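You operate a simulated robot arm through the tools that you are given. There is no shell and no other tool.

You are at the controls of a simulated robot arm. One attempt, no reset.

Task
Switch the holder off, then open its meter's cover, tighten both inner screws, shut and lock the cover again.
Fine: use the nut driver till it clicks and put it back in its stand.

It is judged by the outcome, as a careful person would: the job done as asked, and still so three seconds after it is handed in. It fails if anything else is knocked over, pushed out of place, dropped, spilled or broken. Lids that push on must go on centred and level and be pressed home; caps that screw on are set level and turned clockwise until they are tight.

Robot
A 6-joint arm with a two-finger parallel gripper, fixed in place. Base frame: the origin is on the floor under the middle of its stand, x ahead of it, y to its left, z up; the work surface is at about z = 0.8. Units: m, rad, N and s.
It reaches about 1.066 m from its shoulder. Its first joint turns from -2.897 to 2.897 rad. Payload 3.91 kg.
Tool frame: the origin (TCP) lies between the finger pads and is the grasp point; the fingertips stand 0.03 m ahead of it; z points along the fingers, y is the line along which they close. The gripper opens to 0.11 m. The fingers are 0.02 m wide and 0.01 m thick; the gripper's body (0.048 by 0.112 m) begins 0.055 m behind the TCP.
Orientation is told as [roll, pitch, yaw] about the base's x, y, z axes, in that order, counted from this pose: with the fingers straight down and closing along the base's y, the tool's x points along the base's -x, its y along +y and its z along -z.

Tools
- The arm moves only by the tool step_arm. Its argument "steps" is a list of rows, each a list of 3 entries, a list of its own where there are three numbers: the shift along the tool's x, y, z in m, then the turn, a rotation vector about the tool's x, y, z in degrees, then the gripper command, from -1 (fully open) to 1 (shut), values between in proportion. In form: [[[tx, ty, tz], [rx, ry, rz], grip], ...]. A call has 1 to 20 rows; each row is the pose to reach, as a shift and turn from the pose commanded when the call began, along the tool's axes at that moment. A row lasts 0.2 s, in which the tool goes at most 0.05 m and 0.15 rad; a call with a longer step from one row to the next is refused whole, and so is a gripper value outside its range. A pose out of reach is approached as far as the arm can. The call stops where the force on the tool passes 40 N (or 10 N more than at its start, if that is more) or the arm is blocked; 0.2 s more then pass. The fingers move at their own pace (about 0.153 m/s each) and stop on an object; they squeeze with about 35 N. The grip force told is the motor's: it shows also when the fingers shut on nothing. Time passes only in rows, and 0.2 s behind the last, so rows that repeat a pose let the fingers close. It gives the time, the measured TCP pose, the force on the tool (base axes), the opening and the grip force at its end, in the units of the frame above (readings bear some noise), with the torque about the TCP (base axes, N m) and any sound that the robot's microphone picked up.
- Cameras (640 x 400 px; columns grow to the right, rows downward): "scene" is fixed at [0.2203, 0.6508, 1.5974]; the picture's right is [0.07, -1.00, 0.00], its down [-0.99, -0.07, -0.12] and it looks along [0.12, 0.01, -0.99] (base axes); focal length 264 px, centre (320, 200). "wrist" rides on the gripper at [0.072, 0.017, -0.103] in the tool frame; the picture's right is [-0.23, 0.97, 0.00], its down [-0.76, -0.18, -0.62] and it looks along [-0.61, -0.14, 0.78] (tool axes); focal length 222 px, centre (320, 200). There is no depth. A picture from a camera that has moved, and an enlarged one, comes with that camera's place and axes in the base frame and with its lens.
- get_image(camera): a new picture of that camera. The clock stands still meanwhile.
- zoom(camera, box): a new picture of the part [left, top, right, bottom] of that camera's present view, enlarged. The clock stands still meanwhile.
- sign_off(): hands the job in; it is judged then, once.

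Nothing tells you positions but the pictures and the camera data. Unless the task says otherwise, let go and move clear before handing in.

The tools are called as name(argument=value, ...) on one line, values as JSON. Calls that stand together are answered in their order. step_arm: Moves the arm, as the interface text tells. Its arguments: {"type":"object","properties":{"steps":{"type":"array","items":{"type":"array"}}},"required":["steps"]} The other tools are called the same way: get_image (camera) takes a picture; zoom (camera, box) takes an enlarged picture of a part of a camera's view; sign_off () hands the job in.

At the start:

```text
clock: 0.0
tool_pos: [0.3074, 0.4863, 1.2378]
tool_rot: [0.0, 0.0, -0.001]
ft_force: [-0.5, -0.6, 0.8]
ft_torque: [0.02, -0.01, 0.04]
gripper_width: 0.1103
gripper_force: 0.1
```

scene: 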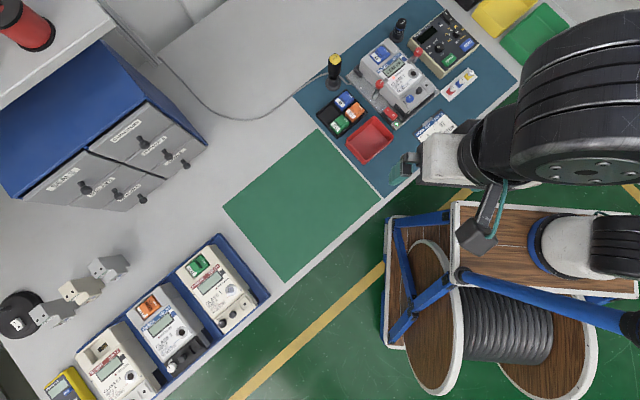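
wrist: 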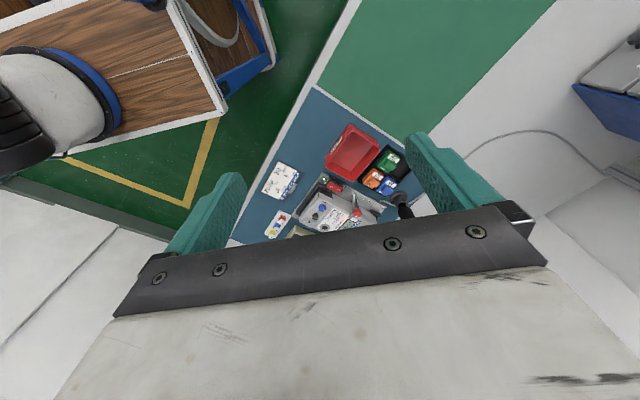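

I see a bench with a blue work mat at the far right holding a meter in a holder, a nut driver stand and small bins. I'll zoom in on it to make out the details before moving.

zoom(camera="scene", box=[320, 30, 480, 130])

zoom(camera="scene", box=[290, 0, 530, 150])

zoom(camera="scene", box=[0, 200, 280, 400])

zoom(camera="scene", box=[290, 80, 470, 200])

zoom(camera="wrist", box=[220, 100, 460, 250])

```text
4.00 times, centred on (400, 80) of scene
camera zoom: at [0.2203, 0.6508, 1.5974], right [0.07, -1.0, 0.0], down [-0.99, -0.07, -0.12], along [0.12, 0.01, -0.99], focal length 1054 px, centre (0, 680)
```

zoom: 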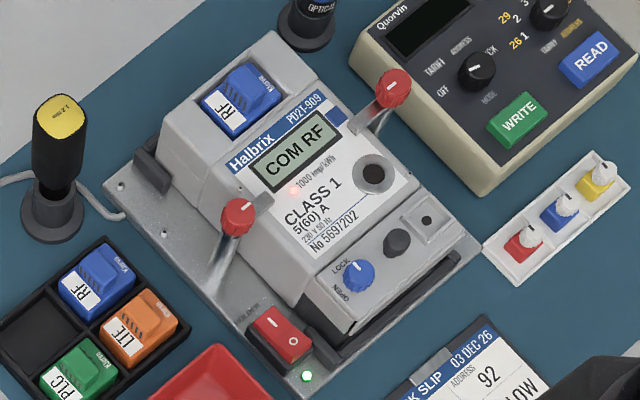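

```text
2.67 times, centred on (410, 75) of scene
camera zoom: at [0.2203, 0.6508, 1.5974], right [0.07, -1.0, 0.0], down [-0.99, -0.07, -0.12], along [0.12, 0.01, -0.99], focal length 703 px, centre (80, 533)
```

zoom: 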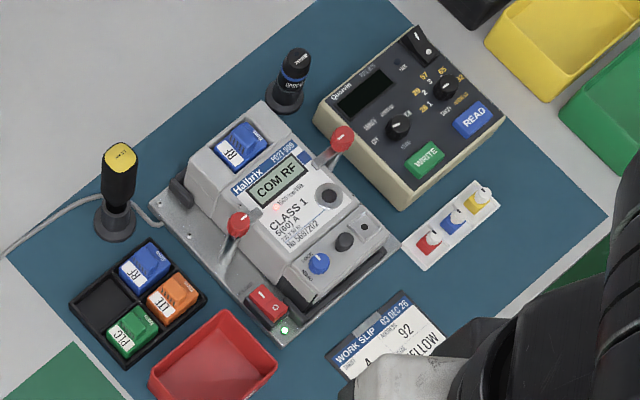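

```text
2.00 times, centred on (140, 300) of scene
camera zoom: at [0.2203, 0.6508, 1.5974], right [0.07, -1.0, 0.0], down [-0.99, -0.07, -0.12], along [0.12, 0.01, -0.99], focal length 527 px, centre (680, 0)
```

zoom: 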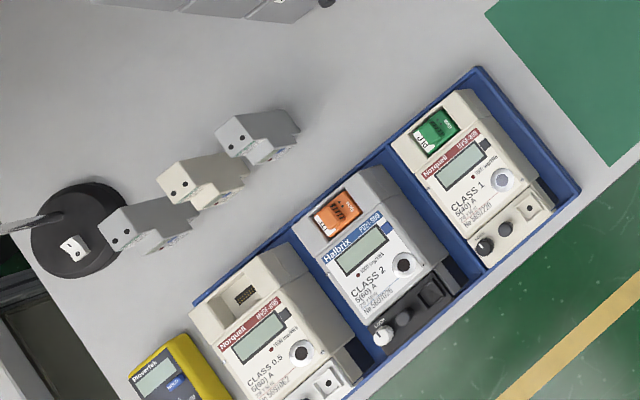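

```text
3.33 times, centred on (380, 140) of scene
camera zoom: at [0.2203, 0.6508, 1.5974], right [0.07, -1.0, 0.0], down [-0.99, -0.07, -0.12], along [0.12, 0.01, -0.99], focal length 878 px, centre (120, 400)
```

zoom: 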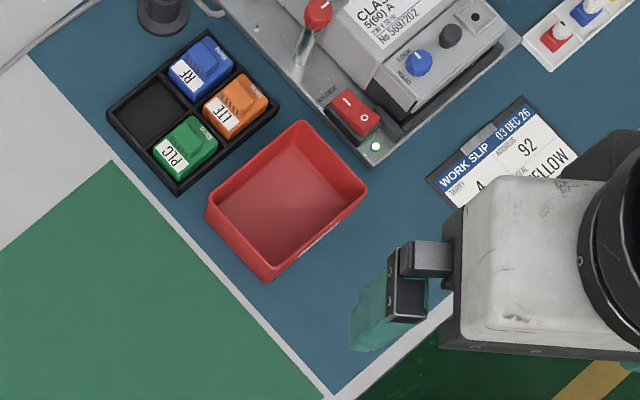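

```text
2.67 times, centred on (340, 175) of wrist
camera zoom: at [0.2355, 0.5045, 1.3427], right [0.23, 0.97, 0.0], down [0.76, -0.18, 0.62], along [0.61, -0.14, -0.78], focal length 592 px, centre (267, 267)
```

zoom: 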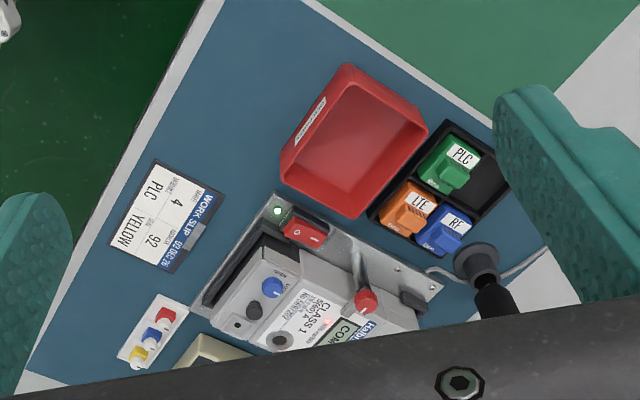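

The mat holds a grey holder with a Halbrix meter (rotated about 45°, cover and blue LOCK/OPEN knob at its near end around x 0.62, y 0.42), a red rocker switch near (0.57, 0.45), and the yellow-topped nut driver at about (0.70, 0.64). I'll bring the wrist camera over the cover end, aligned with the meter, for a closer look.

step_arm(steps=[[[-0.0298, -0.0152, 0.0329], [0, 0, -5.75], -1], [[-0.0595, -0.0305, 0.0658], [0, 0, -11.5], -1], [[-0.0893, -0.0457, 0.0986], [0, 0, -17.25], -1], [[-0.119, -0.061, 0.1315], [0, 0, -23], -1], [[-0.1488, -0.0762, 0.1644], [0, 0, -28.75], -1], [[-0.1785, -0.0915, 0.1972], [0, 0, -34.5], -1], [[-0.2083, -0.1067, 0.2301], [0, 0, -40.25], -1], [[-0.238, -0.122, 0.263], [0, 0, -46], -1], [[-0.238, -0.122, 0.263], [0, 0, -46], -1]])

get_image(camera="wrist")

get_image(camera="scene")

```text
clock: 2.0
tool_pos: [0.5475, 0.3649, 0.9734]
tool_rot: [0.0, 0.0, 0.806]
ft_force: [-0.1, -0.3, -0.3]
ft_torque: [-0.02, 0.0, 0.0]
gripper_width: 0.1102
gripper_force: 0.1
```

```text
taken
camera wrist: at [0.4851, 0.3243, 1.0782], right [-0.54, 0.84, 0.0], down [0.66, 0.43, 0.62], along [0.52, 0.34, -0.78], focal length 222 px, centre (320, 200)
```

wrist: 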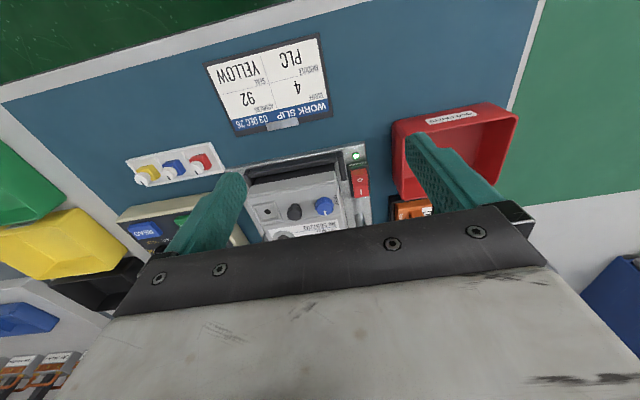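

```text
taken
```

scene: 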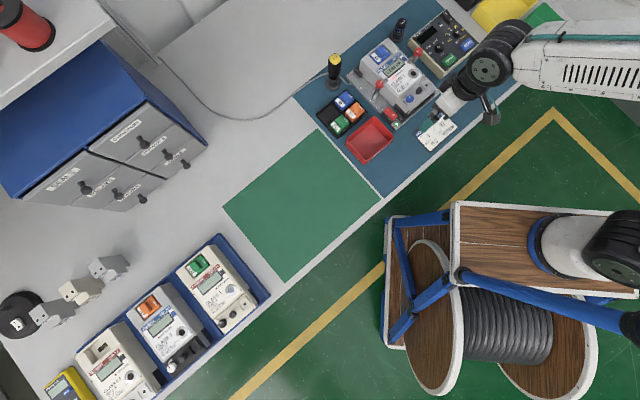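

The view between the fingers shows the cover with its blue knob, a dark boss and the rocker. I'll zoom in on these.

zoom(camera="wrist", box=[240, 140, 384, 240])

zoom(camera="wrist", box=[100, 20, 340, 170])

zoom(camera="scene", box=[360, 30, 456, 90])

zoom(camera="scene", box=[364, 70, 460, 130])

zoom(camera="scene", box=[300, 40, 396, 100])

```text
4.00 times, centred on (312, 190) of wrist
camera zoom: at [0.4851, 0.3243, 1.0782], right [-0.54, 0.84, 0.0], down [0.66, 0.43, 0.62], along [0.52, 0.34, -0.78], focal length 888 px, centre (352, 240)
```

zoom: 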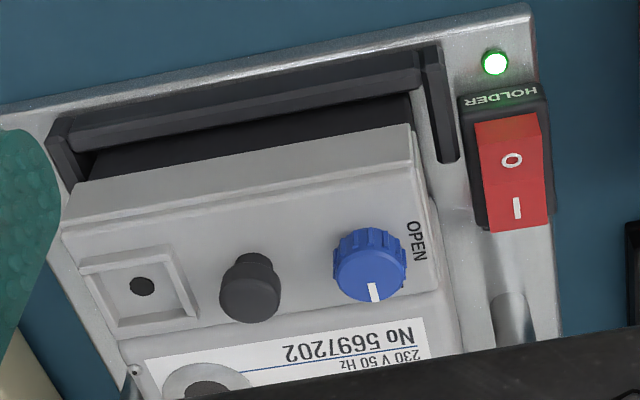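

```text
2.67 times, centred on (220, 95) of wrist
camera zoom: at [0.4851, 0.3243, 1.0782], right [-0.54, 0.84, 0.0], down [0.66, 0.43, 0.62], along [0.52, 0.34, -0.78], focal length 592 px, centre (587, 480)
```

zoom: 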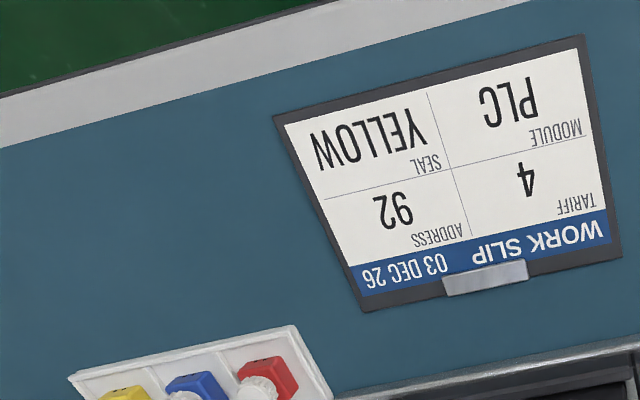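

```text
6.67 times, centred on (408, 60) of scene
camera zoom: at [0.2203, 0.6508, 1.5974], right [0.07, -1.0, 0.0], down [-0.99, -0.07, -0.12], along [0.12, 0.01, -0.99], focal length 1756 px, centre (-267, 1133)
```

zoom: 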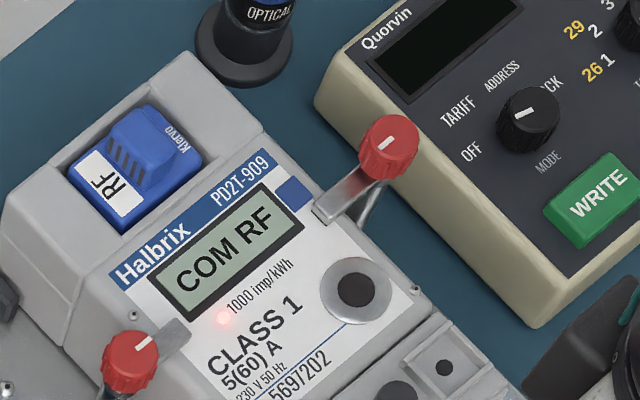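

```text
6.67 times, centred on (412, 100) of scene
camera zoom: at [0.2203, 0.6508, 1.5974], right [0.07, -1.0, 0.0], down [-0.99, -0.07, -0.12], along [0.12, 0.01, -0.99], focal length 1756 px, centre (-293, 867)
```

zoom: 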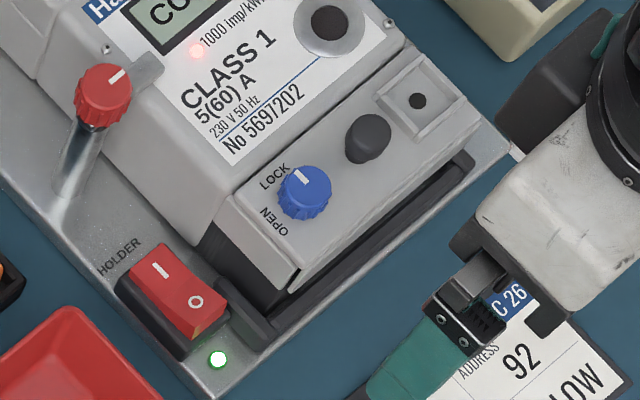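

```text
6.67 times, centred on (348, 70) of scene
camera zoom: at [0.2203, 0.6508, 1.5974], right [0.07, -1.0, 0.0], down [-0.99, -0.07, -0.12], along [0.12, 0.01, -0.99], focal length 1756 px, centre (133, 1067)
```

zoom: 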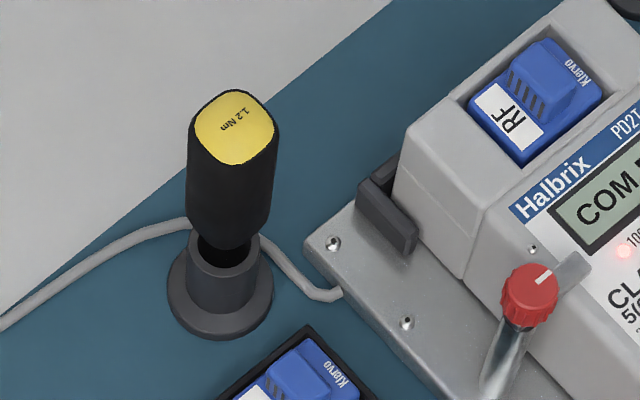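

The blue knob's pointer is at LOCK (toward the meter's top) with OPEN to its left, and the dark knob looks like the cover's pull. I'll check the similar meters on the rack and take more looks to learn how the cover hinges.

zoom(camera="scene", box=[130, 280, 226, 380])

zoom(camera="scene", box=[170, 240, 266, 340])

zoom(camera="scene", box=[60, 320, 170, 400])

zoom(camera="scene", box=[0, 230, 140, 350])

```text
4.00 times, centred on (178, 330) of scene
camera zoom: at [0.2203, 0.6508, 1.5974], right [0.07, -1.0, 0.0], down [-0.99, -0.07, -0.12], along [0.12, 0.01, -0.99], focal length 1054 px, centre (888, -320)
```

zoom: 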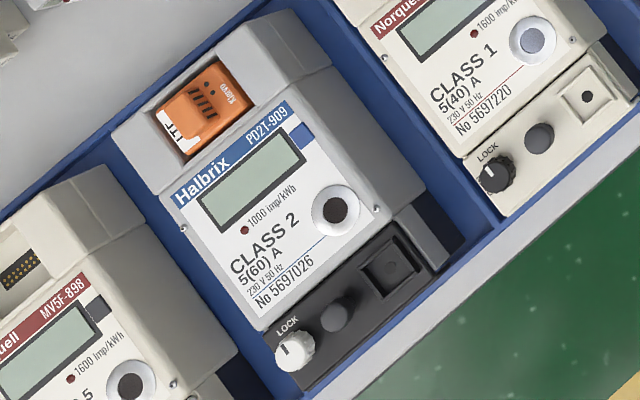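

```text
4.00 times, centred on (218, 290) of scene
camera zoom: at [0.2203, 0.6508, 1.5974], right [0.07, -1.0, 0.0], down [-0.99, -0.07, -0.12], along [0.12, 0.01, -0.99], focal length 1054 px, centre (728, -160)
```

zoom: 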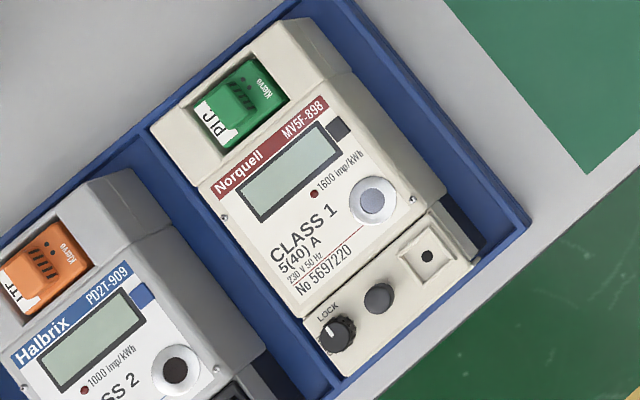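

```text
5.00 times, centred on (115, 360) of scene
camera zoom: at [0.2203, 0.6508, 1.5974], right [0.07, -1.0, 0.0], down [-0.99, -0.07, -0.12], along [0.12, 0.01, -0.99], focal length 1317 px, centre (1345, -600)
```

zoom: 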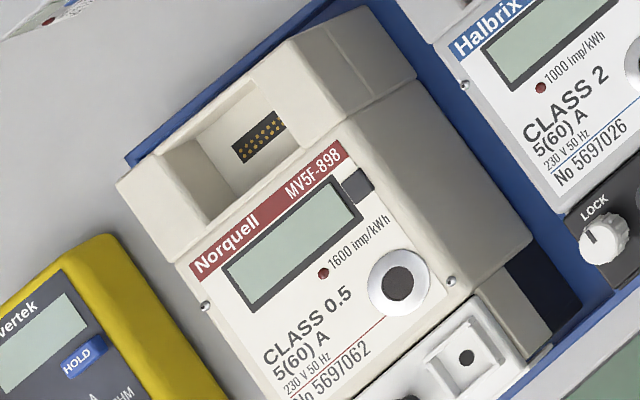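

```text
3.33 times, centred on (70, 290) of scene
camera zoom: at [0.2203, 0.6508, 1.5974], right [0.07, -1.0, 0.0], down [-0.99, -0.07, -0.12], along [0.12, 0.01, -0.99], focal length 878 px, centre (1153, -100)
```

zoom: 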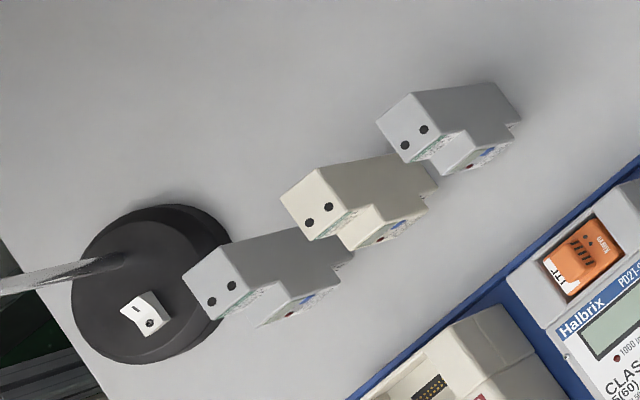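

The blue knob top triangulates to about (0.622, 0.419, 0.881), the pull to (0.646, 0.393, 0.885), and the rocker's raised O end to about (0.588, 0.451, 0.84). I'll tilt the camera for a lower frontal look to see how the cover is hinged.

step_arm(steps=[[[0.0056, -0.0054, 0.0108], [0, -7.5, 0], -1], [[0.0112, -0.0108, 0.0215], [0, -15, 0], -1], [[0.0168, -0.0161, 0.0323], [0, -22.5, 0], -1], [[0.0224, -0.0215, 0.043], [0, -30, 0], -1], [[0.0224, -0.0215, 0.043], [0, -30, 0], -1]])

get_image(camera="wrist")

zoom(camera="wrist", box=[210, 100, 402, 220])

```text
clock: 3.2
tool_pos: [0.5457, 0.3337, 0.9314]
tool_rot: [0.0, -0.525, 0.804]
ft_force: [0.5, -0.2, 0.7]
ft_torque: [-0.02, -0.02, 0.01]
gripper_width: 0.1099
gripper_force: 0.0
```

```text
taken
camera wrist: at [0.4548, 0.2635, 0.9863], right [-0.56, 0.82, 0.12], down [0.37, 0.12, 0.92], along [0.74, 0.56, -0.37], focal length 222 px, centre (320, 200)
```

wrist: 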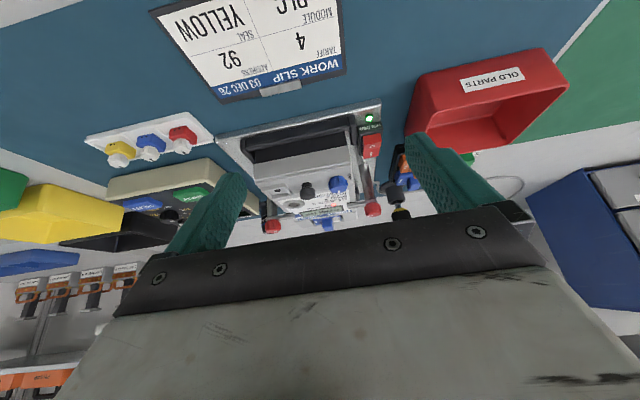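

```text
3.33 times, centred on (306, 160) of wrist
camera zoom: at [0.4548, 0.2635, 0.9863], right [-0.56, 0.82, 0.12], down [0.37, 0.12, 0.92], along [0.74, 0.56, -0.37], focal length 740 px, centre (367, 333)
```

zoom: 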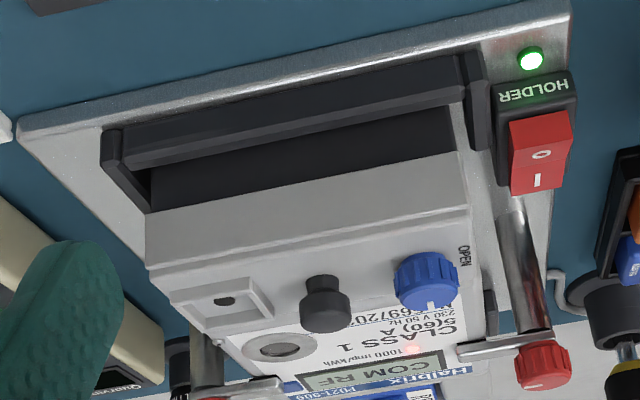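

The cover is a light-grey lid over a black terminal block, held at its near end by a black jaw. I want a side-on look to find the hinge edge, so I'll level the tool and swing round to the meter's left side.

step_arm(steps=[[[-0.0088, 0, -0.0152], [0, 7.5, 0], -1], [[-0.0175, 0, -0.0303], [0, 15, 0], -1], [[-0.0263, 0, -0.0455], [0, 22.5, 0], -1], [[-0.035, 0, -0.0606], [0, 30, 0], -1], [[-0.035, 0, -0.0606], [0, 30, 0], -1]])

```text
clock: 4.4
tool_pos: [0.5448, 0.3343, 1.0023]
tool_rot: [0.001, 0.002, 0.804]
ft_force: [-0.5, -1.1, -0.6]
ft_torque: [0.01, 0.0, 0.01]
gripper_width: 0.11
gripper_force: 0.0
```

step_arm(steps=[[[-0.0169, 0.0171, 0], [0, 0, 8.5], -1], [[-0.0338, 0.0341, 0], [0, 0, 17], -1], [[-0.0507, 0.0512, 0], [0, 0, 25.5], -1], [[-0.0676, 0.0682, 0], [0, 0, 34], -1], [[-0.0844, 0.0853, 0], [0, 0, 42.5], -1], [[-0.1013, 0.1023, 0], [0, 0, 51], -1], [[-0.1182, 0.1194, 0], [0, 0, 59.5], -1], [[-0.1351, 0.1364, 0], [0, 0, 68], -1], [[-0.152, 0.1535, 0], [0, 0, 76.5], -1], [[-0.152, 0.1535, 0], [0, 0, 76.5], -1]])

get_image(camera="wrist")

```text
clock: 6.6
tool_pos: [0.541, 0.5509, 1.0013]
tool_rot: [0.002, 0.002, -0.533]
ft_force: [0.0, 0.0, 1.2]
ft_torque: [0.02, -0.01, 0.01]
gripper_width: 0.1101
gripper_force: 0.1
```

```text
taken
camera wrist: at [0.4878, 0.6031, 1.106], right [0.69, 0.72, 0.0], down [0.57, -0.54, 0.62], along [0.45, -0.43, -0.78], focal length 222 px, centre (320, 200)
```

wrist: 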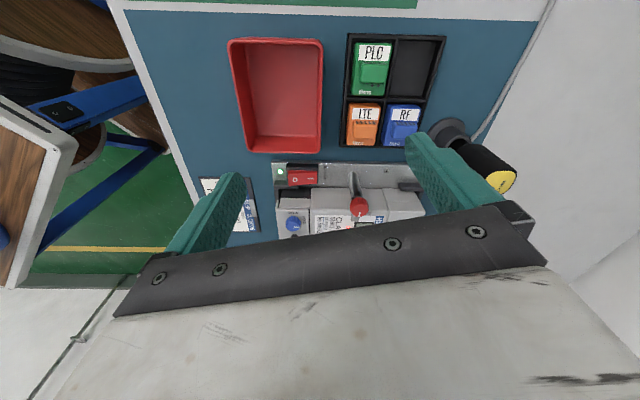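

step_arm(steps=[[[0, 0, 0.015], [0, -7.5, 0], -1], [[0, 0, 0.03], [0, -15, 0], -1], [[0, 0, 0.045], [0, -22.5, 0], -1], [[0, 0, 0.06], [0, -30, 0], -1], [[0, 0, 0.06], [0, -30, 0], -1]])

get_image(camera="wrist")

zoom(camera="wrist", box=[230, 130, 422, 240])

```text
clock: 7.8
tool_pos: [0.5401, 0.5503, 0.9412]
tool_rot: [-0.001, -0.524, -0.532]
ft_force: [0.2, -0.4, 0.7]
ft_torque: [0.0, -0.03, 0.0]
gripper_width: 0.11
gripper_force: 0.1
```

```text
taken
camera wrist: at [0.4515, 0.6233, 0.9957], right [0.66, 0.74, 0.11], down [0.21, -0.33, 0.92], along [0.72, -0.59, -0.37], focal length 222 px, centre (320, 200)
```

wrist: 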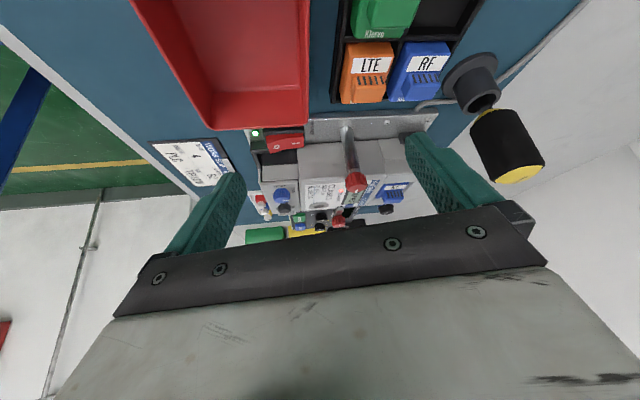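

```text
3.33 times, centred on (326, 185) of wrist
camera zoom: at [0.4515, 0.6233, 0.9957], right [0.66, 0.74, 0.11], down [0.21, -0.33, 0.92], along [0.72, -0.59, -0.37], focal length 740 px, centre (300, 250)
```

zoom: 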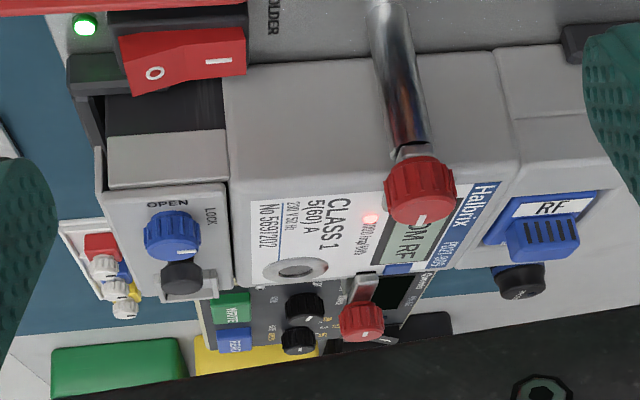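

zoom(camera="wrist", box=[250, 140, 314, 220])

zoom(camera="wrist", box=[440, 40, 560, 200])

```text
5.00 times, centred on (282, 180) of wrist
camera zoom: at [0.4515, 0.6233, 0.9957], right [0.66, 0.74, 0.11], down [0.21, -0.33, 0.92], along [0.72, -0.59, -0.37], focal length 1111 px, centre (510, 300)
```

zoom: 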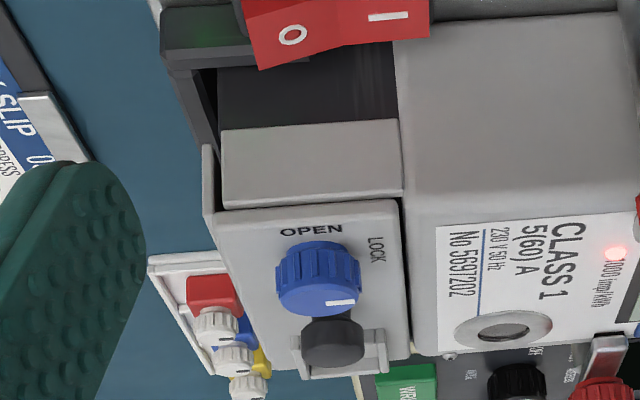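

```text
2.50 times, centred on (500, 120) of wrist
camera zoom: at [0.4515, 0.6233, 0.9957], right [0.66, 0.74, 0.11], down [0.21, -0.33, 0.92], along [0.72, -0.59, -0.37], focal length 555 px, centre (-130, 400)
```

zoom: 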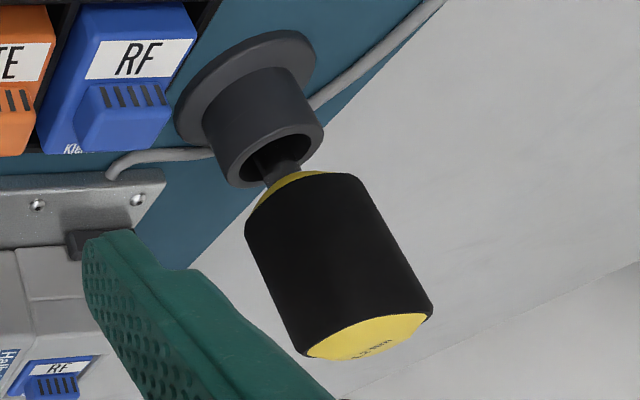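

The cover is a flat panel with a front flange, seated flush with the meter face; I'll learn the hinge side by feel when lifting. Now I'll level the tool, turn back to the meter's alignment and get above the rocker with the fingers shut.

step_arm(steps=[[[-0.0075, 0, -0.013], [0, 7.5, 0], -1], [[-0.015, 0, -0.026], [0, 15, 0], -1], [[-0.0225, 0, -0.039], [0, 22.5, 0], -1], [[-0.03, 0, -0.052], [0, 30, 0], -1], [[-0.03, 0, -0.052], [0, 30, 0], -1]])

```text
clock: 9.0
tool_pos: [0.5405, 0.5492, 1.0036]
tool_rot: [0.001, 0.002, -0.532]
ft_force: [0.3, 0.2, 0.6]
ft_torque: [0.01, -0.02, -0.01]
gripper_width: 0.1098
gripper_force: 0.2
```

step_arm(steps=[[[-0.01, -0.0069, 0.006], [0, 0, -8.39], -0.5], [[-0.0201, -0.0138, 0.0119], [0, 0, -16.78], 0], [[-0.0301, -0.0206, 0.0179], [0, 0, -25.17], 0.5], [[-0.0402, -0.0275, 0.0238], [0, 0, -33.56], 1], [[-0.0502, -0.0344, 0.0298], [0, 0, -41.94], 1], [[-0.0603, -0.0413, 0.0357], [0, 0, -50.33], 1], [[-0.0703, -0.0481, 0.0417], [0, 0, -58.72], 1], [[-0.0804, -0.055, 0.0476], [0, 0, -67.11], 1], [[-0.0904, -0.0619, 0.0536], [0, 0, -75.5], 1], [[-0.0904, -0.0619, 0.0536], [0, 0, -75.5], 1]])

get_image(camera="wrist")

zoom(camera="wrist", box=[256, 100, 384, 180])

```text
clock: 11.2
tool_pos: [0.5876, 0.4507, 0.9492]
tool_rot: [-0.001, 0.0, 0.788]
ft_force: [0.4, -0.3, -0.3]
ft_torque: [0.0, 0.02, 0.01]
gripper_width: 0.0003
gripper_force: 35.0
```

```text
taken
camera wrist: at [0.5248, 0.4123, 1.0527], right [-0.53, 0.85, 0.0], down [0.66, 0.41, 0.62], along [0.53, 0.33, -0.78], focal length 222 px, centre (320, 200)
```

wrist: 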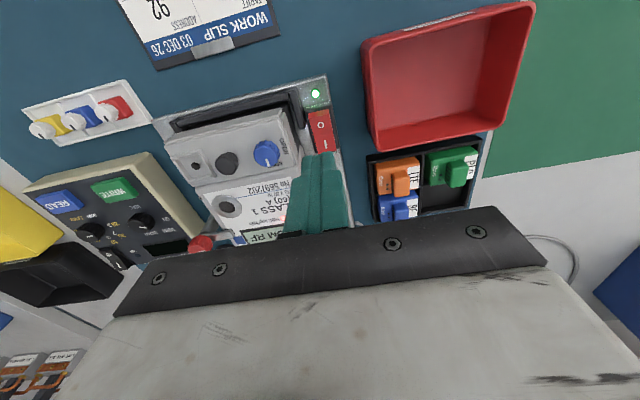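

```text
5.00 times, centred on (320, 140) of wrist
camera zoom: at [0.5248, 0.4123, 1.0527], right [-0.53, 0.85, 0.0], down [0.66, 0.41, 0.62], along [0.53, 0.33, -0.78], focal length 1111 px, centre (320, 500)
```

zoom: 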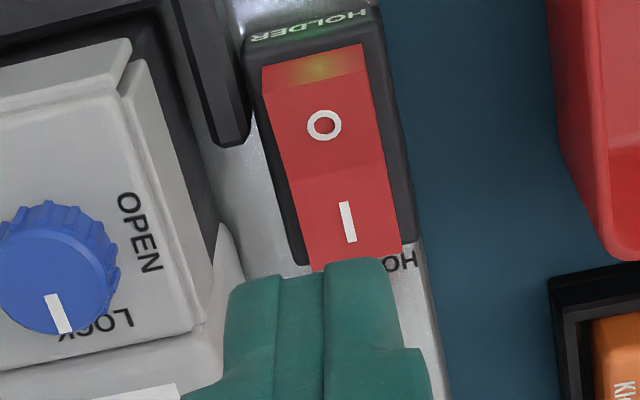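

The rocker's raised O end is right beneath the closed fingers at about (0.588, 0.451, 0.842). I'll press straight down gently in small steps.

step_arm(steps=[[[0, 0, 0.03], [0, 0, 0], 1], [[0, 0, 0.06], [0, 0, 0], 1], [[0, 0, 0.07], [0, 0, 0], 1], [[0, 0, 0.074], [0, 0, 0], 1], [[0, 0, 0.077], [0, 0, 0], 1], [[0, 0, 0.08], [0, 0, 0], 1], [[0, 0, 0.082], [0, 0, 0], 1]])

zoom(camera="wrist", box=[256, 100, 384, 180])

```text
clock: 12.8
tool_pos: [0.5879, 0.4501, 0.8672]
tool_rot: [-0.001, -0.001, 0.785]
ft_force: [-1.5, -0.8, 2.5]
ft_torque: [-0.01, 0.04, -0.01]
gripper_width: 0.0
gripper_force: 35.4
```

```text
5.00 times, centred on (320, 140) of wrist
camera zoom: at [0.5245, 0.4119, 0.9708], right [-0.53, 0.85, 0.0], down [0.66, 0.41, 0.62], along [0.53, 0.33, -0.78], focal length 1111 px, centre (320, 500)
```

zoom: 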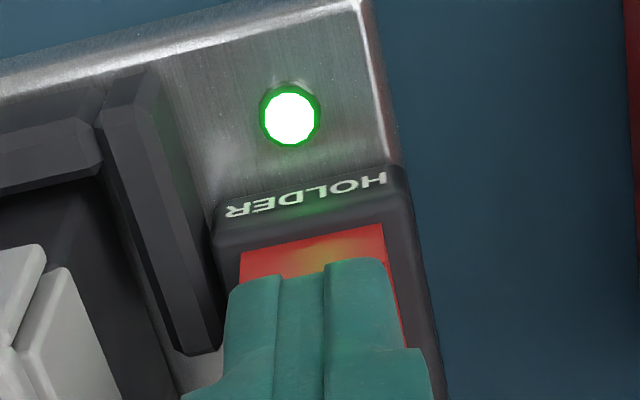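

step_arm(steps=[[[0, 0, 0.002], [0, 0, 0], 1], [[0, 0, 0.004], [0, 0, 0], 1], [[0, 0, 0.006], [0, 0, 0], 1]])

zoom(camera="wrist", box=[256, 100, 384, 180])

```text
clock: 13.6
tool_pos: [0.5869, 0.4509, 0.8621]
tool_rot: [-0.001, -0.002, 0.786]
ft_force: [-5.7, -4.0, 19.7]
ft_torque: [0.01, 0.02, -0.07]
gripper_width: 0.0002
gripper_force: 35.0
heard: click
```

```text
5.00 times, centred on (320, 140) of wrist
camera zoom: at [0.5241, 0.4119, 0.9665], right [-0.53, 0.85, 0.0], down [0.66, 0.41, 0.62], along [0.53, 0.33, -0.78], focal length 1111 px, centre (320, 500)
```

zoom: 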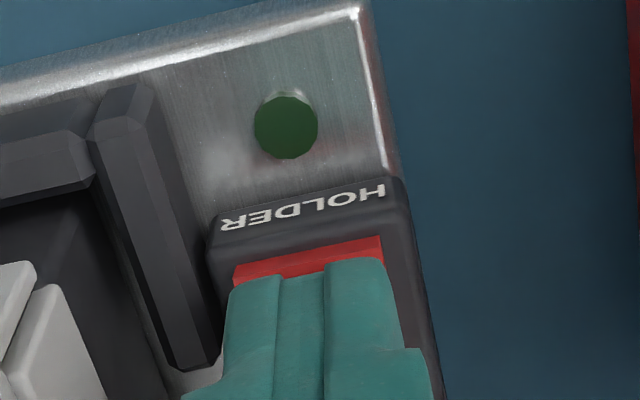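

The rocker clicked and the LED has gone dark, so the holder is off. I'll lift straight up and look again.

step_arm(steps=[[[0, 0, -0.02], [0, 0, 0], 1], [[0, 0, -0.06], [0, 0, 0], 1], [[0, 0, -0.1], [0, 0, 0], 0.5], [[0, 0, -0.1], [0, 0, 0], 0.3]])

zoom(camera="scene", box=[364, 70, 460, 130])

get_image(camera="wrist")

```text
clock: 14.6
tool_pos: [0.5849, 0.4513, 0.9642]
tool_rot: [0.002, 0.001, 0.784]
ft_force: [0.0, 0.3, -0.2]
ft_torque: [0.02, -0.03, 0.01]
gripper_width: 0.0388
gripper_force: 0.0
```

```text
6.67 times, centred on (412, 100) of scene
camera zoom: at [0.2203, 0.6508, 1.5974], right [0.07, -1.0, 0.0], down [-0.99, -0.07, -0.12], along [0.12, 0.01, -0.99], focal length 1756 px, centre (-293, 867)
```

zoom: 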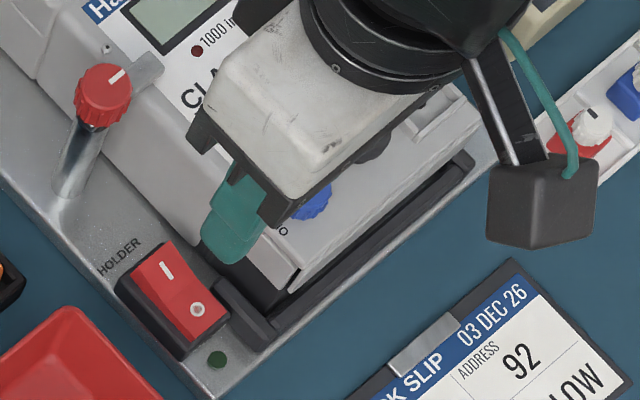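

```text
taken
camera wrist: at [0.5226, 0.4133, 1.0668], right [-0.53, 0.85, 0.0], down [0.66, 0.41, 0.62], along [0.53, 0.33, -0.78], focal length 222 px, centre (320, 200)
```

wrist: 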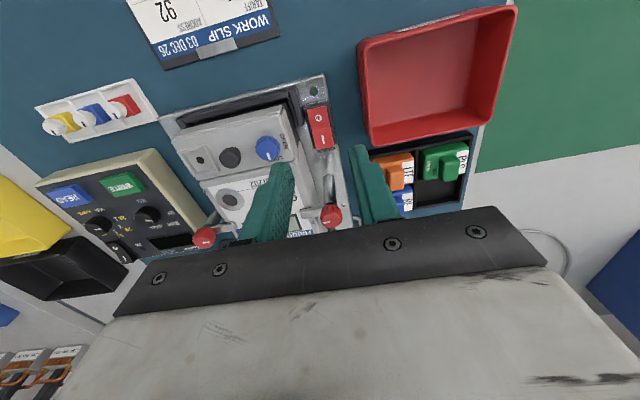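

zoom(camera="wrist", box=[160, 80, 320, 240])

zoom(camera="wrist", box=[240, 110, 336, 180])

```text
2.50 times, centred on (240, 160) of wrist
camera zoom: at [0.5226, 0.4133, 1.0668], right [-0.53, 0.85, 0.0], down [0.66, 0.41, 0.62], along [0.53, 0.33, -0.78], focal length 555 px, centre (520, 300)
```

zoom: 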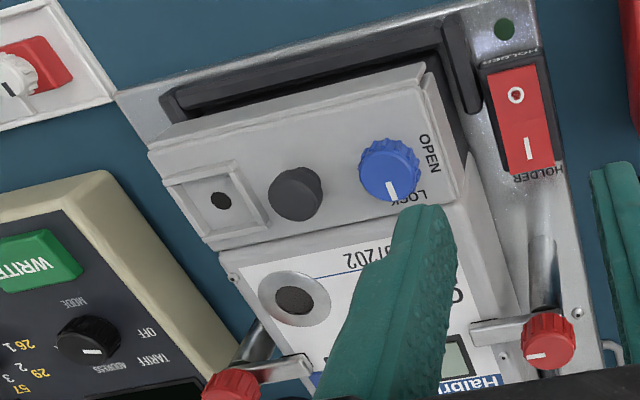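

```text
5.71 times, centred on (288, 145) of wrist
camera zoom: at [0.5226, 0.4133, 1.0668], right [-0.53, 0.85, 0.0], down [0.66, 0.41, 0.62], along [0.53, 0.33, -0.78], focal length 1269 px, centre (503, 514)
```

zoom: 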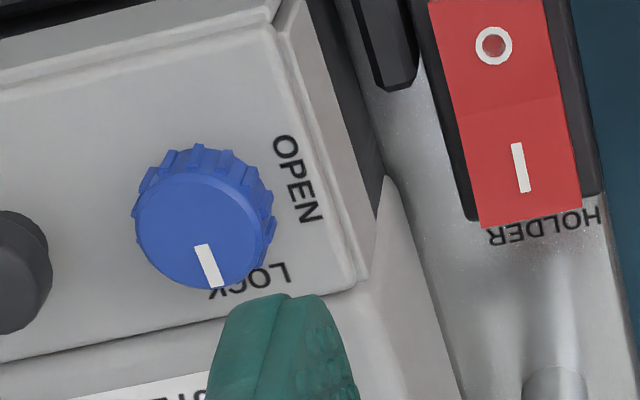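

The switch now shows O pressed. The blue knob's centre is about (0.623, 0.4195) with the cover surface near z 0.868; I'll hover above it with the tool turned diagonal (yaw 0) so a quarter turn counter-clockwise clears the pull.

step_arm(steps=[[[-0.0008, -0.0082, 0.0], [0, 0, 7.48], 0.44], [[-0.0015, -0.0165, 0.005], [0, 0, 14.97], 0.44], [[-0.0023, -0.0247, 0.012], [0, 0, 22.45], 0.44], [[-0.003, -0.0329, 0.02], [0, 0, 29.93], 0.44], [[-0.0038, -0.0412, 0.027], [0, 0, 37.42], 0.44], [[-0.0045, -0.0494, 0.0342], [0, 0, 44.9], 0.44], [[-0.0045, -0.0494, 0.0342], [0, 0, 44.9], 0.44]])

get_image(camera="wrist")

zoom(camera="wrist", box=[256, 110, 384, 190])

```text
clock: 16.2
tool_pos: [0.6244, 0.4184, 0.925]
tool_rot: [0.0, 0.0, 0.0]
ft_force: [0.2, -0.3, 0.0]
ft_torque: [-0.02, 0.02, 0.02]
gripper_width: 0.031
gripper_force: 0.0
```

```text
taken
camera wrist: at [0.552, 0.4358, 1.0303], right [0.23, 0.97, 0.0], down [0.76, -0.18, 0.62], along [0.61, -0.14, -0.78], focal length 222 px, centre (320, 200)
```

wrist: 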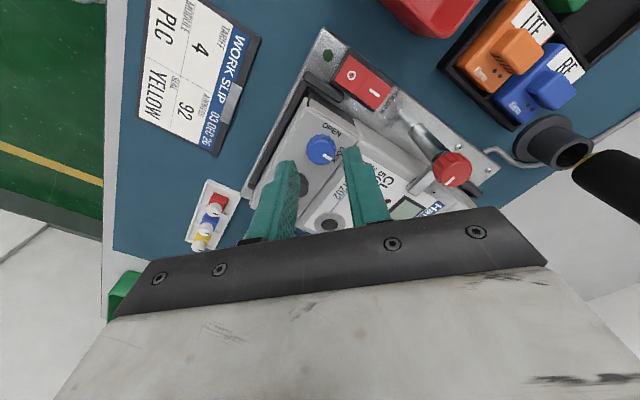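

```text
5.00 times, centred on (320, 150) of wrist
camera zoom: at [0.552, 0.4358, 1.0303], right [0.23, 0.97, 0.0], down [0.76, -0.18, 0.62], along [0.61, -0.14, -0.78], focal length 1111 px, centre (320, 450)
```

zoom: 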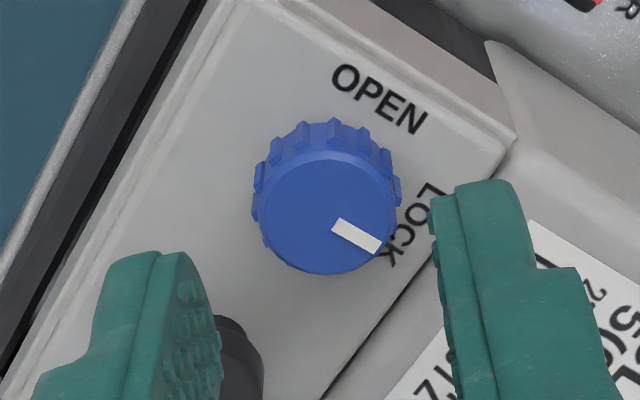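

The knob is centred between the fingers; two views put the cover face at z≈0.8735 and the knob top near 0.886. I'll narrow the opening, descend to just above the cover and grip the knob.

step_arm(steps=[[[0.0005, 0.001, 0.005], [0, 0, 0], 0.52], [[0.0005, 0.001, 0.01], [0, 0, 0], 0.52], [[0.0005, 0.001, 0.015], [0, 0, 0], 0.52], [[0.0005, 0.001, 0.018], [0, 0, 0], 0.52], [[0.0005, 0.001, 0.018], [0, 0, 0], 0.52]])

zoom(camera="wrist", box=[256, 110, 384, 190])

```text
clock: 17.4
tool_pos: [0.6246, 0.4194, 0.9078]
tool_rot: [0.001, 0.0, 0.001]
ft_force: [-0.9, 0.4, 0.4]
ft_torque: [0.03, 0.0, -0.02]
gripper_width: 0.0268
gripper_force: 0.1
```

```text
5.00 times, centred on (320, 150) of wrist
camera zoom: at [0.5527, 0.4367, 1.0127], right [0.23, 0.97, 0.0], down [0.76, -0.18, 0.62], along [0.61, -0.14, -0.78], focal length 1111 px, centre (320, 450)
```

zoom: 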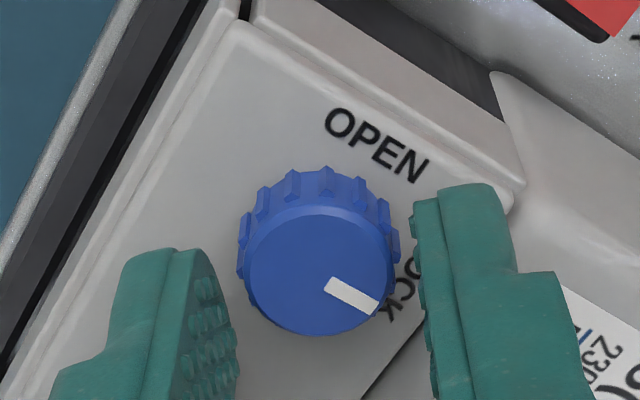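

step_arm(steps=[[[0.001, 0.0005, 0.001], [0, 0, 0], 0.52], [[0.001, 0.0005, 0.0025], [0, 0, 0], 0.52], [[0.001, 0.0005, 0.0025], [0, 0, 0], 0.6], [[0.001, 0.0005, 0.0025], [0, 0, 0], 0.8], [[0.001, 0.0005, 0.0025], [0, 0, 0], 0.8]])

```text
clock: 18.6
tool_pos: [0.6233, 0.4206, 0.9057]
tool_rot: [0.001, 0.0, 0.002]
ft_force: [-0.8, -1.3, -0.7]
ft_torque: [0.12, 0.06, 0.07]
gripper_width: 0.0188
gripper_force: 35.0
```

The knob is gripped (18.8 mm) with almost no side load. Turning counter-clockwise now toward OPEN, in stages.

step_arm(steps=[[[0, 0, 0], [0, 0, -5], 0.8], [[0, 0, 0], [0, 0, -12], 0.8], [[0, 0, 0], [0, 0, -20], 0.8], [[0, 0, 0], [0, 0, -28], 0.8], [[0, 0, 0], [0, 0, -36], 0.8], [[0, 0, 0], [0, 0, -44], 0.8]])

zoom(camera="wrist", box=[256, 110, 384, 190])

```text
clock: 20.0
tool_pos: [0.6233, 0.4198, 0.9046]
tool_rot: [0.0, -0.001, 0.772]
ft_force: [-1.7, 1.0, -0.5]
ft_torque: [-0.07, -0.07, 0.02]
gripper_width: 0.0188
gripper_force: 34.6
```

```text
5.00 times, centred on (320, 150) of wrist
camera zoom: at [0.5601, 0.3829, 1.0102], right [-0.52, 0.86, 0.0], down [0.67, 0.4, 0.62], along [0.53, 0.32, -0.78], focal length 1111 px, centre (320, 450)
```

zoom: 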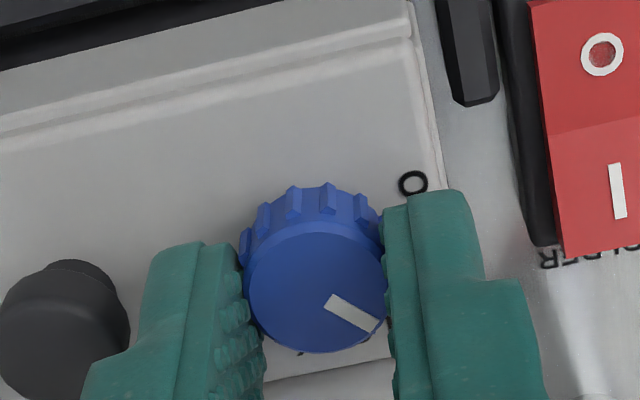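

The knob turns with the fingers. Continuing to the full quarter turn.

step_arm(steps=[[[0, 0, 0], [0, 0, -8], 0.8], [[0, 0, 0], [0, 0, -16], 0.8], [[0, 0, 0], [0, 0, -24], 0.8], [[0, 0, 0], [0, 0, -32], 0.8], [[0, 0, 0], [0, 0, -40], 0.8], [[0, 0, 0], [0, 0, -45], 0.8], [[0, 0, 0], [0, 0, -45], 0.8]])

zoom(camera="wrist", box=[256, 110, 384, 190])

```text
clock: 21.6
tool_pos: [0.6239, 0.4196, 0.9059]
tool_rot: [-0.002, 0.0, 1.556]
ft_force: [-2.0, -0.2, 0.5]
ft_torque: [-0.05, 0.08, 0.04]
gripper_width: 0.0188
gripper_force: 34.8
```

```text
5.00 times, centred on (320, 150) of wrist
camera zoom: at [0.6062, 0.349, 1.0104], right [-0.97, 0.24, 0.0], down [0.19, 0.76, 0.62], along [0.15, 0.6, -0.78], focal length 1111 px, centre (320, 450)
```

zoom: 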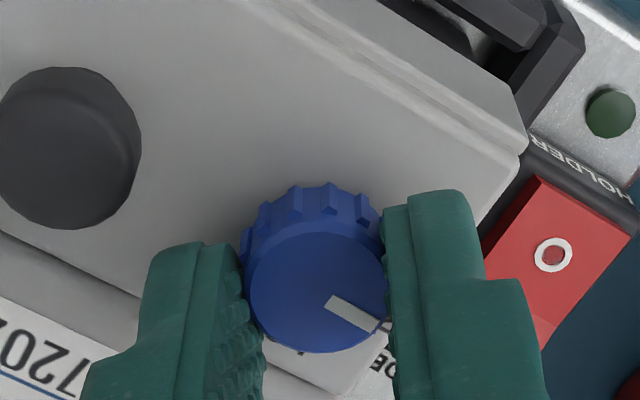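

step_arm(steps=[[[0, 0, 0], [0, 0, -2], 0.8], [[0, 0, 0], [0, 0, -4], 0.8], [[0, 0, 0], [0, 0, -6], 0.8]])

zoom(camera="wrist", box=[256, 110, 384, 190])

```text
clock: 22.4
tool_pos: [0.622, 0.4192, 0.905]
tool_rot: [0.0, 0.001, 1.661]
ft_force: [1.4, -0.7, -0.3]
ft_torque: [-0.12, -0.04, -0.2]
gripper_width: 0.0189
gripper_force: 35.1
```

```text
5.00 times, centred on (320, 150) of wrist
camera zoom: at [0.6136, 0.3468, 1.0106], right [-0.99, 0.14, 0.0], down [0.11, 0.77, 0.62], along [0.09, 0.62, -0.78], focal length 1111 px, centre (320, 450)
```

zoom: 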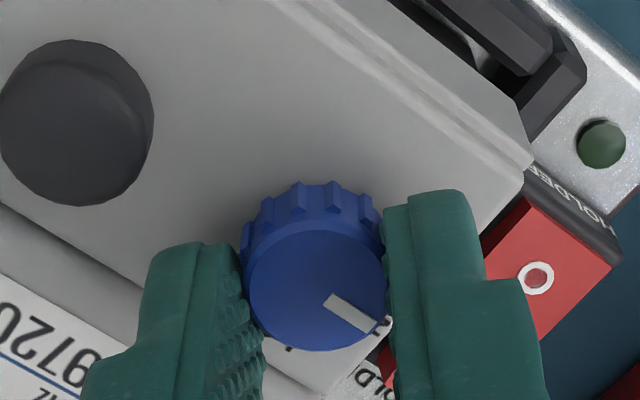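

A resisting torque shows the stop has been reached. I'll release and lift, then look at the pointer.

step_arm(steps=[[[0, 0, 0], [0, 0, 0], 0.5], [[0, 0, 0], [0, 0, 0], 0.5], [[0, 0, -0.02], [0, 0, 0], 0.5], [[0, 0, -0.05], [0, 0, 0], 0.5], [[0, 0, -0.05], [0, 0, 0], 0.5]])

zoom(camera="wrist", box=[240, 60, 400, 190])

get_image(camera="wrist")

```text
clock: 23.6
tool_pos: [0.623, 0.4198, 0.9571]
tool_rot: [0.0, -0.001, 1.659]
ft_force: [-0.5, 0.5, -0.2]
ft_torque: [-0.03, -0.01, 0.01]
gripper_width: 0.0272
gripper_force: 0.1
```

```text
3.08 times, centred on (320, 125) of wrist
camera zoom: at [0.6125, 0.3466, 1.0607], right [-0.99, 0.14, 0.0], down [0.11, 0.77, 0.62], along [0.09, 0.62, -0.78], focal length 684 px, centre (320, 431)
```

zoom: 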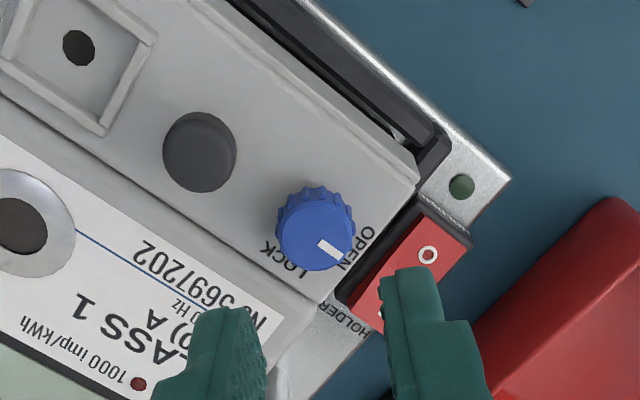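

```text
taken
camera wrist: at [0.6125, 0.3466, 1.0607], right [-0.99, 0.14, 0.0], down [0.11, 0.77, 0.62], along [0.09, 0.62, -0.78], focal length 222 px, centre (320, 200)
```

wrist: 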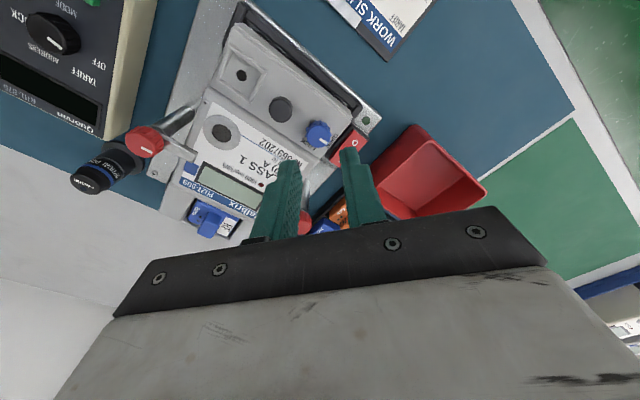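

The pointer now sits at OPEN. Next I'll hover over the dark pull (about 0.6485, 0.3935, top z ≈0.887) with the fingers closing along the meter's left-right axis.

step_arm(steps=[[[0.0047, -0.0039, 0], [0, 0, 8.34], 0.54], [[0.0095, -0.0077, 0], [0, 0, 16.68], 0.54], [[0.0142, -0.0115, 0.005], [0, 0, 25.02], 0.54], [[0.0189, -0.0154, 0.01], [0, 0, 33.36], 0.54], [[0.0237, -0.0192, 0.018], [0, 0, 41.7], 0.54], [[0.0284, -0.0231, 0.0271], [0, 0, 50.05], 0.54], [[0.0284, -0.0231, 0.0271], [0, 0, 50.05], 0.54]])

zoom(camera="wrist", box=[240, 90, 400, 190])

```text
clock: 25.2
tool_pos: [0.6496, 0.3937, 0.9299]
tool_rot: [0.0, 0.0, 0.785]
ft_force: [-0.2, 0.2, -0.4]
ft_torque: [0.0, 0.0, -0.03]
gripper_width: 0.0254
gripper_force: 0.1
```

```text
4.00 times, centred on (320, 140) of wrist
camera zoom: at [0.5864, 0.3554, 1.0335], right [-0.53, 0.85, 0.0], down [0.66, 0.41, 0.62], along [0.53, 0.33, -0.78], focal length 888 px, centre (320, 440)
```

zoom: 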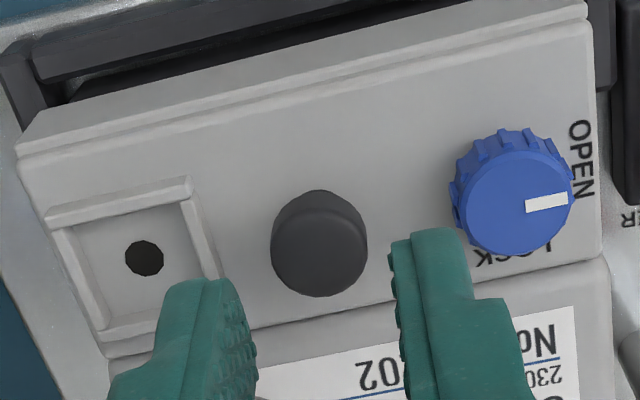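

step_arm(steps=[[[0.0005, 0.0005, 0.006], [0, 0, 0], 0.54], [[0.0005, 0.0005, 0.012], [0, 0, 0], 0.54], [[0.0005, 0.0005, 0.017], [0, 0, 0], 0.54], [[0.0005, 0.0005, 0.02], [0, 0, 0], 0.54], [[0.0005, 0.0005, 0.02], [0, 0, 0], 0.54]])

zoom(camera="wrist", box=[240, 90, 400, 190])

```text
clock: 26.4
tool_pos: [0.6477, 0.3939, 0.9079]
tool_rot: [-0.001, 0.0, 0.788]
ft_force: [-0.3, -0.5, 0.4]
ft_torque: [0.01, -0.02, 0.03]
gripper_width: 0.0254
gripper_force: 0.1
```

```text
4.00 times, centred on (320, 140) of wrist
camera zoom: at [0.5854, 0.3555, 1.0131], right [-0.53, 0.85, 0.0], down [0.66, 0.41, 0.62], along [0.53, 0.33, -0.78], focal length 888 px, centre (320, 440)
```

zoom: 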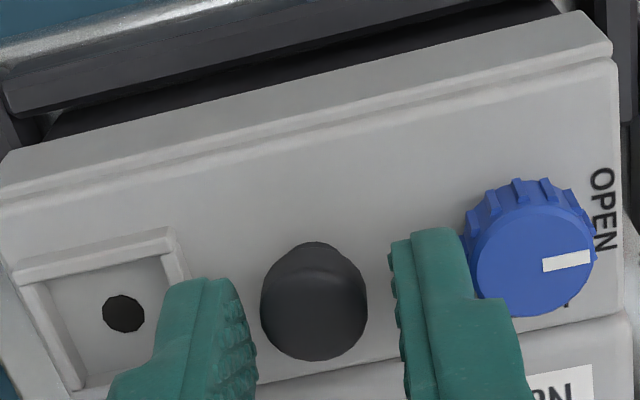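

step_arm(steps=[[[0, 0, 0.001], [0, 0, 0], 0.6], [[0, 0, 0.001], [0, 0, 0], 0.8], [[0, 0, 0.001], [0, 0, 0], 0.9], [[0, 0, 0.001], [0, 0, 0], 0.9]])

zoom(camera="wrist", box=[240, 90, 400, 190])

```text
clock: 27.4
tool_pos: [0.648, 0.3943, 0.9071]
tool_rot: [0.0, -0.001, 0.786]
ft_force: [-2.0, 0.0, 2.1]
ft_torque: [-0.11, 0.01, 0.01]
gripper_width: 0.017
gripper_force: 34.6
```

```text
4.00 times, centred on (320, 140) of wrist
camera zoom: at [0.5856, 0.3556, 1.0122], right [-0.53, 0.85, 0.0], down [0.66, 0.41, 0.62], along [0.53, 0.33, -0.78], focal length 888 px, centre (320, 440)
```

zoom: 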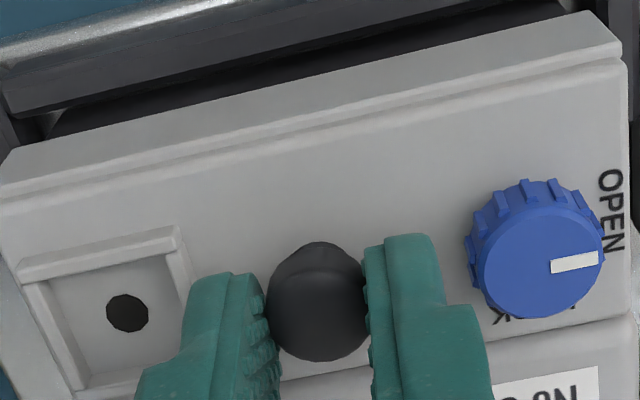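

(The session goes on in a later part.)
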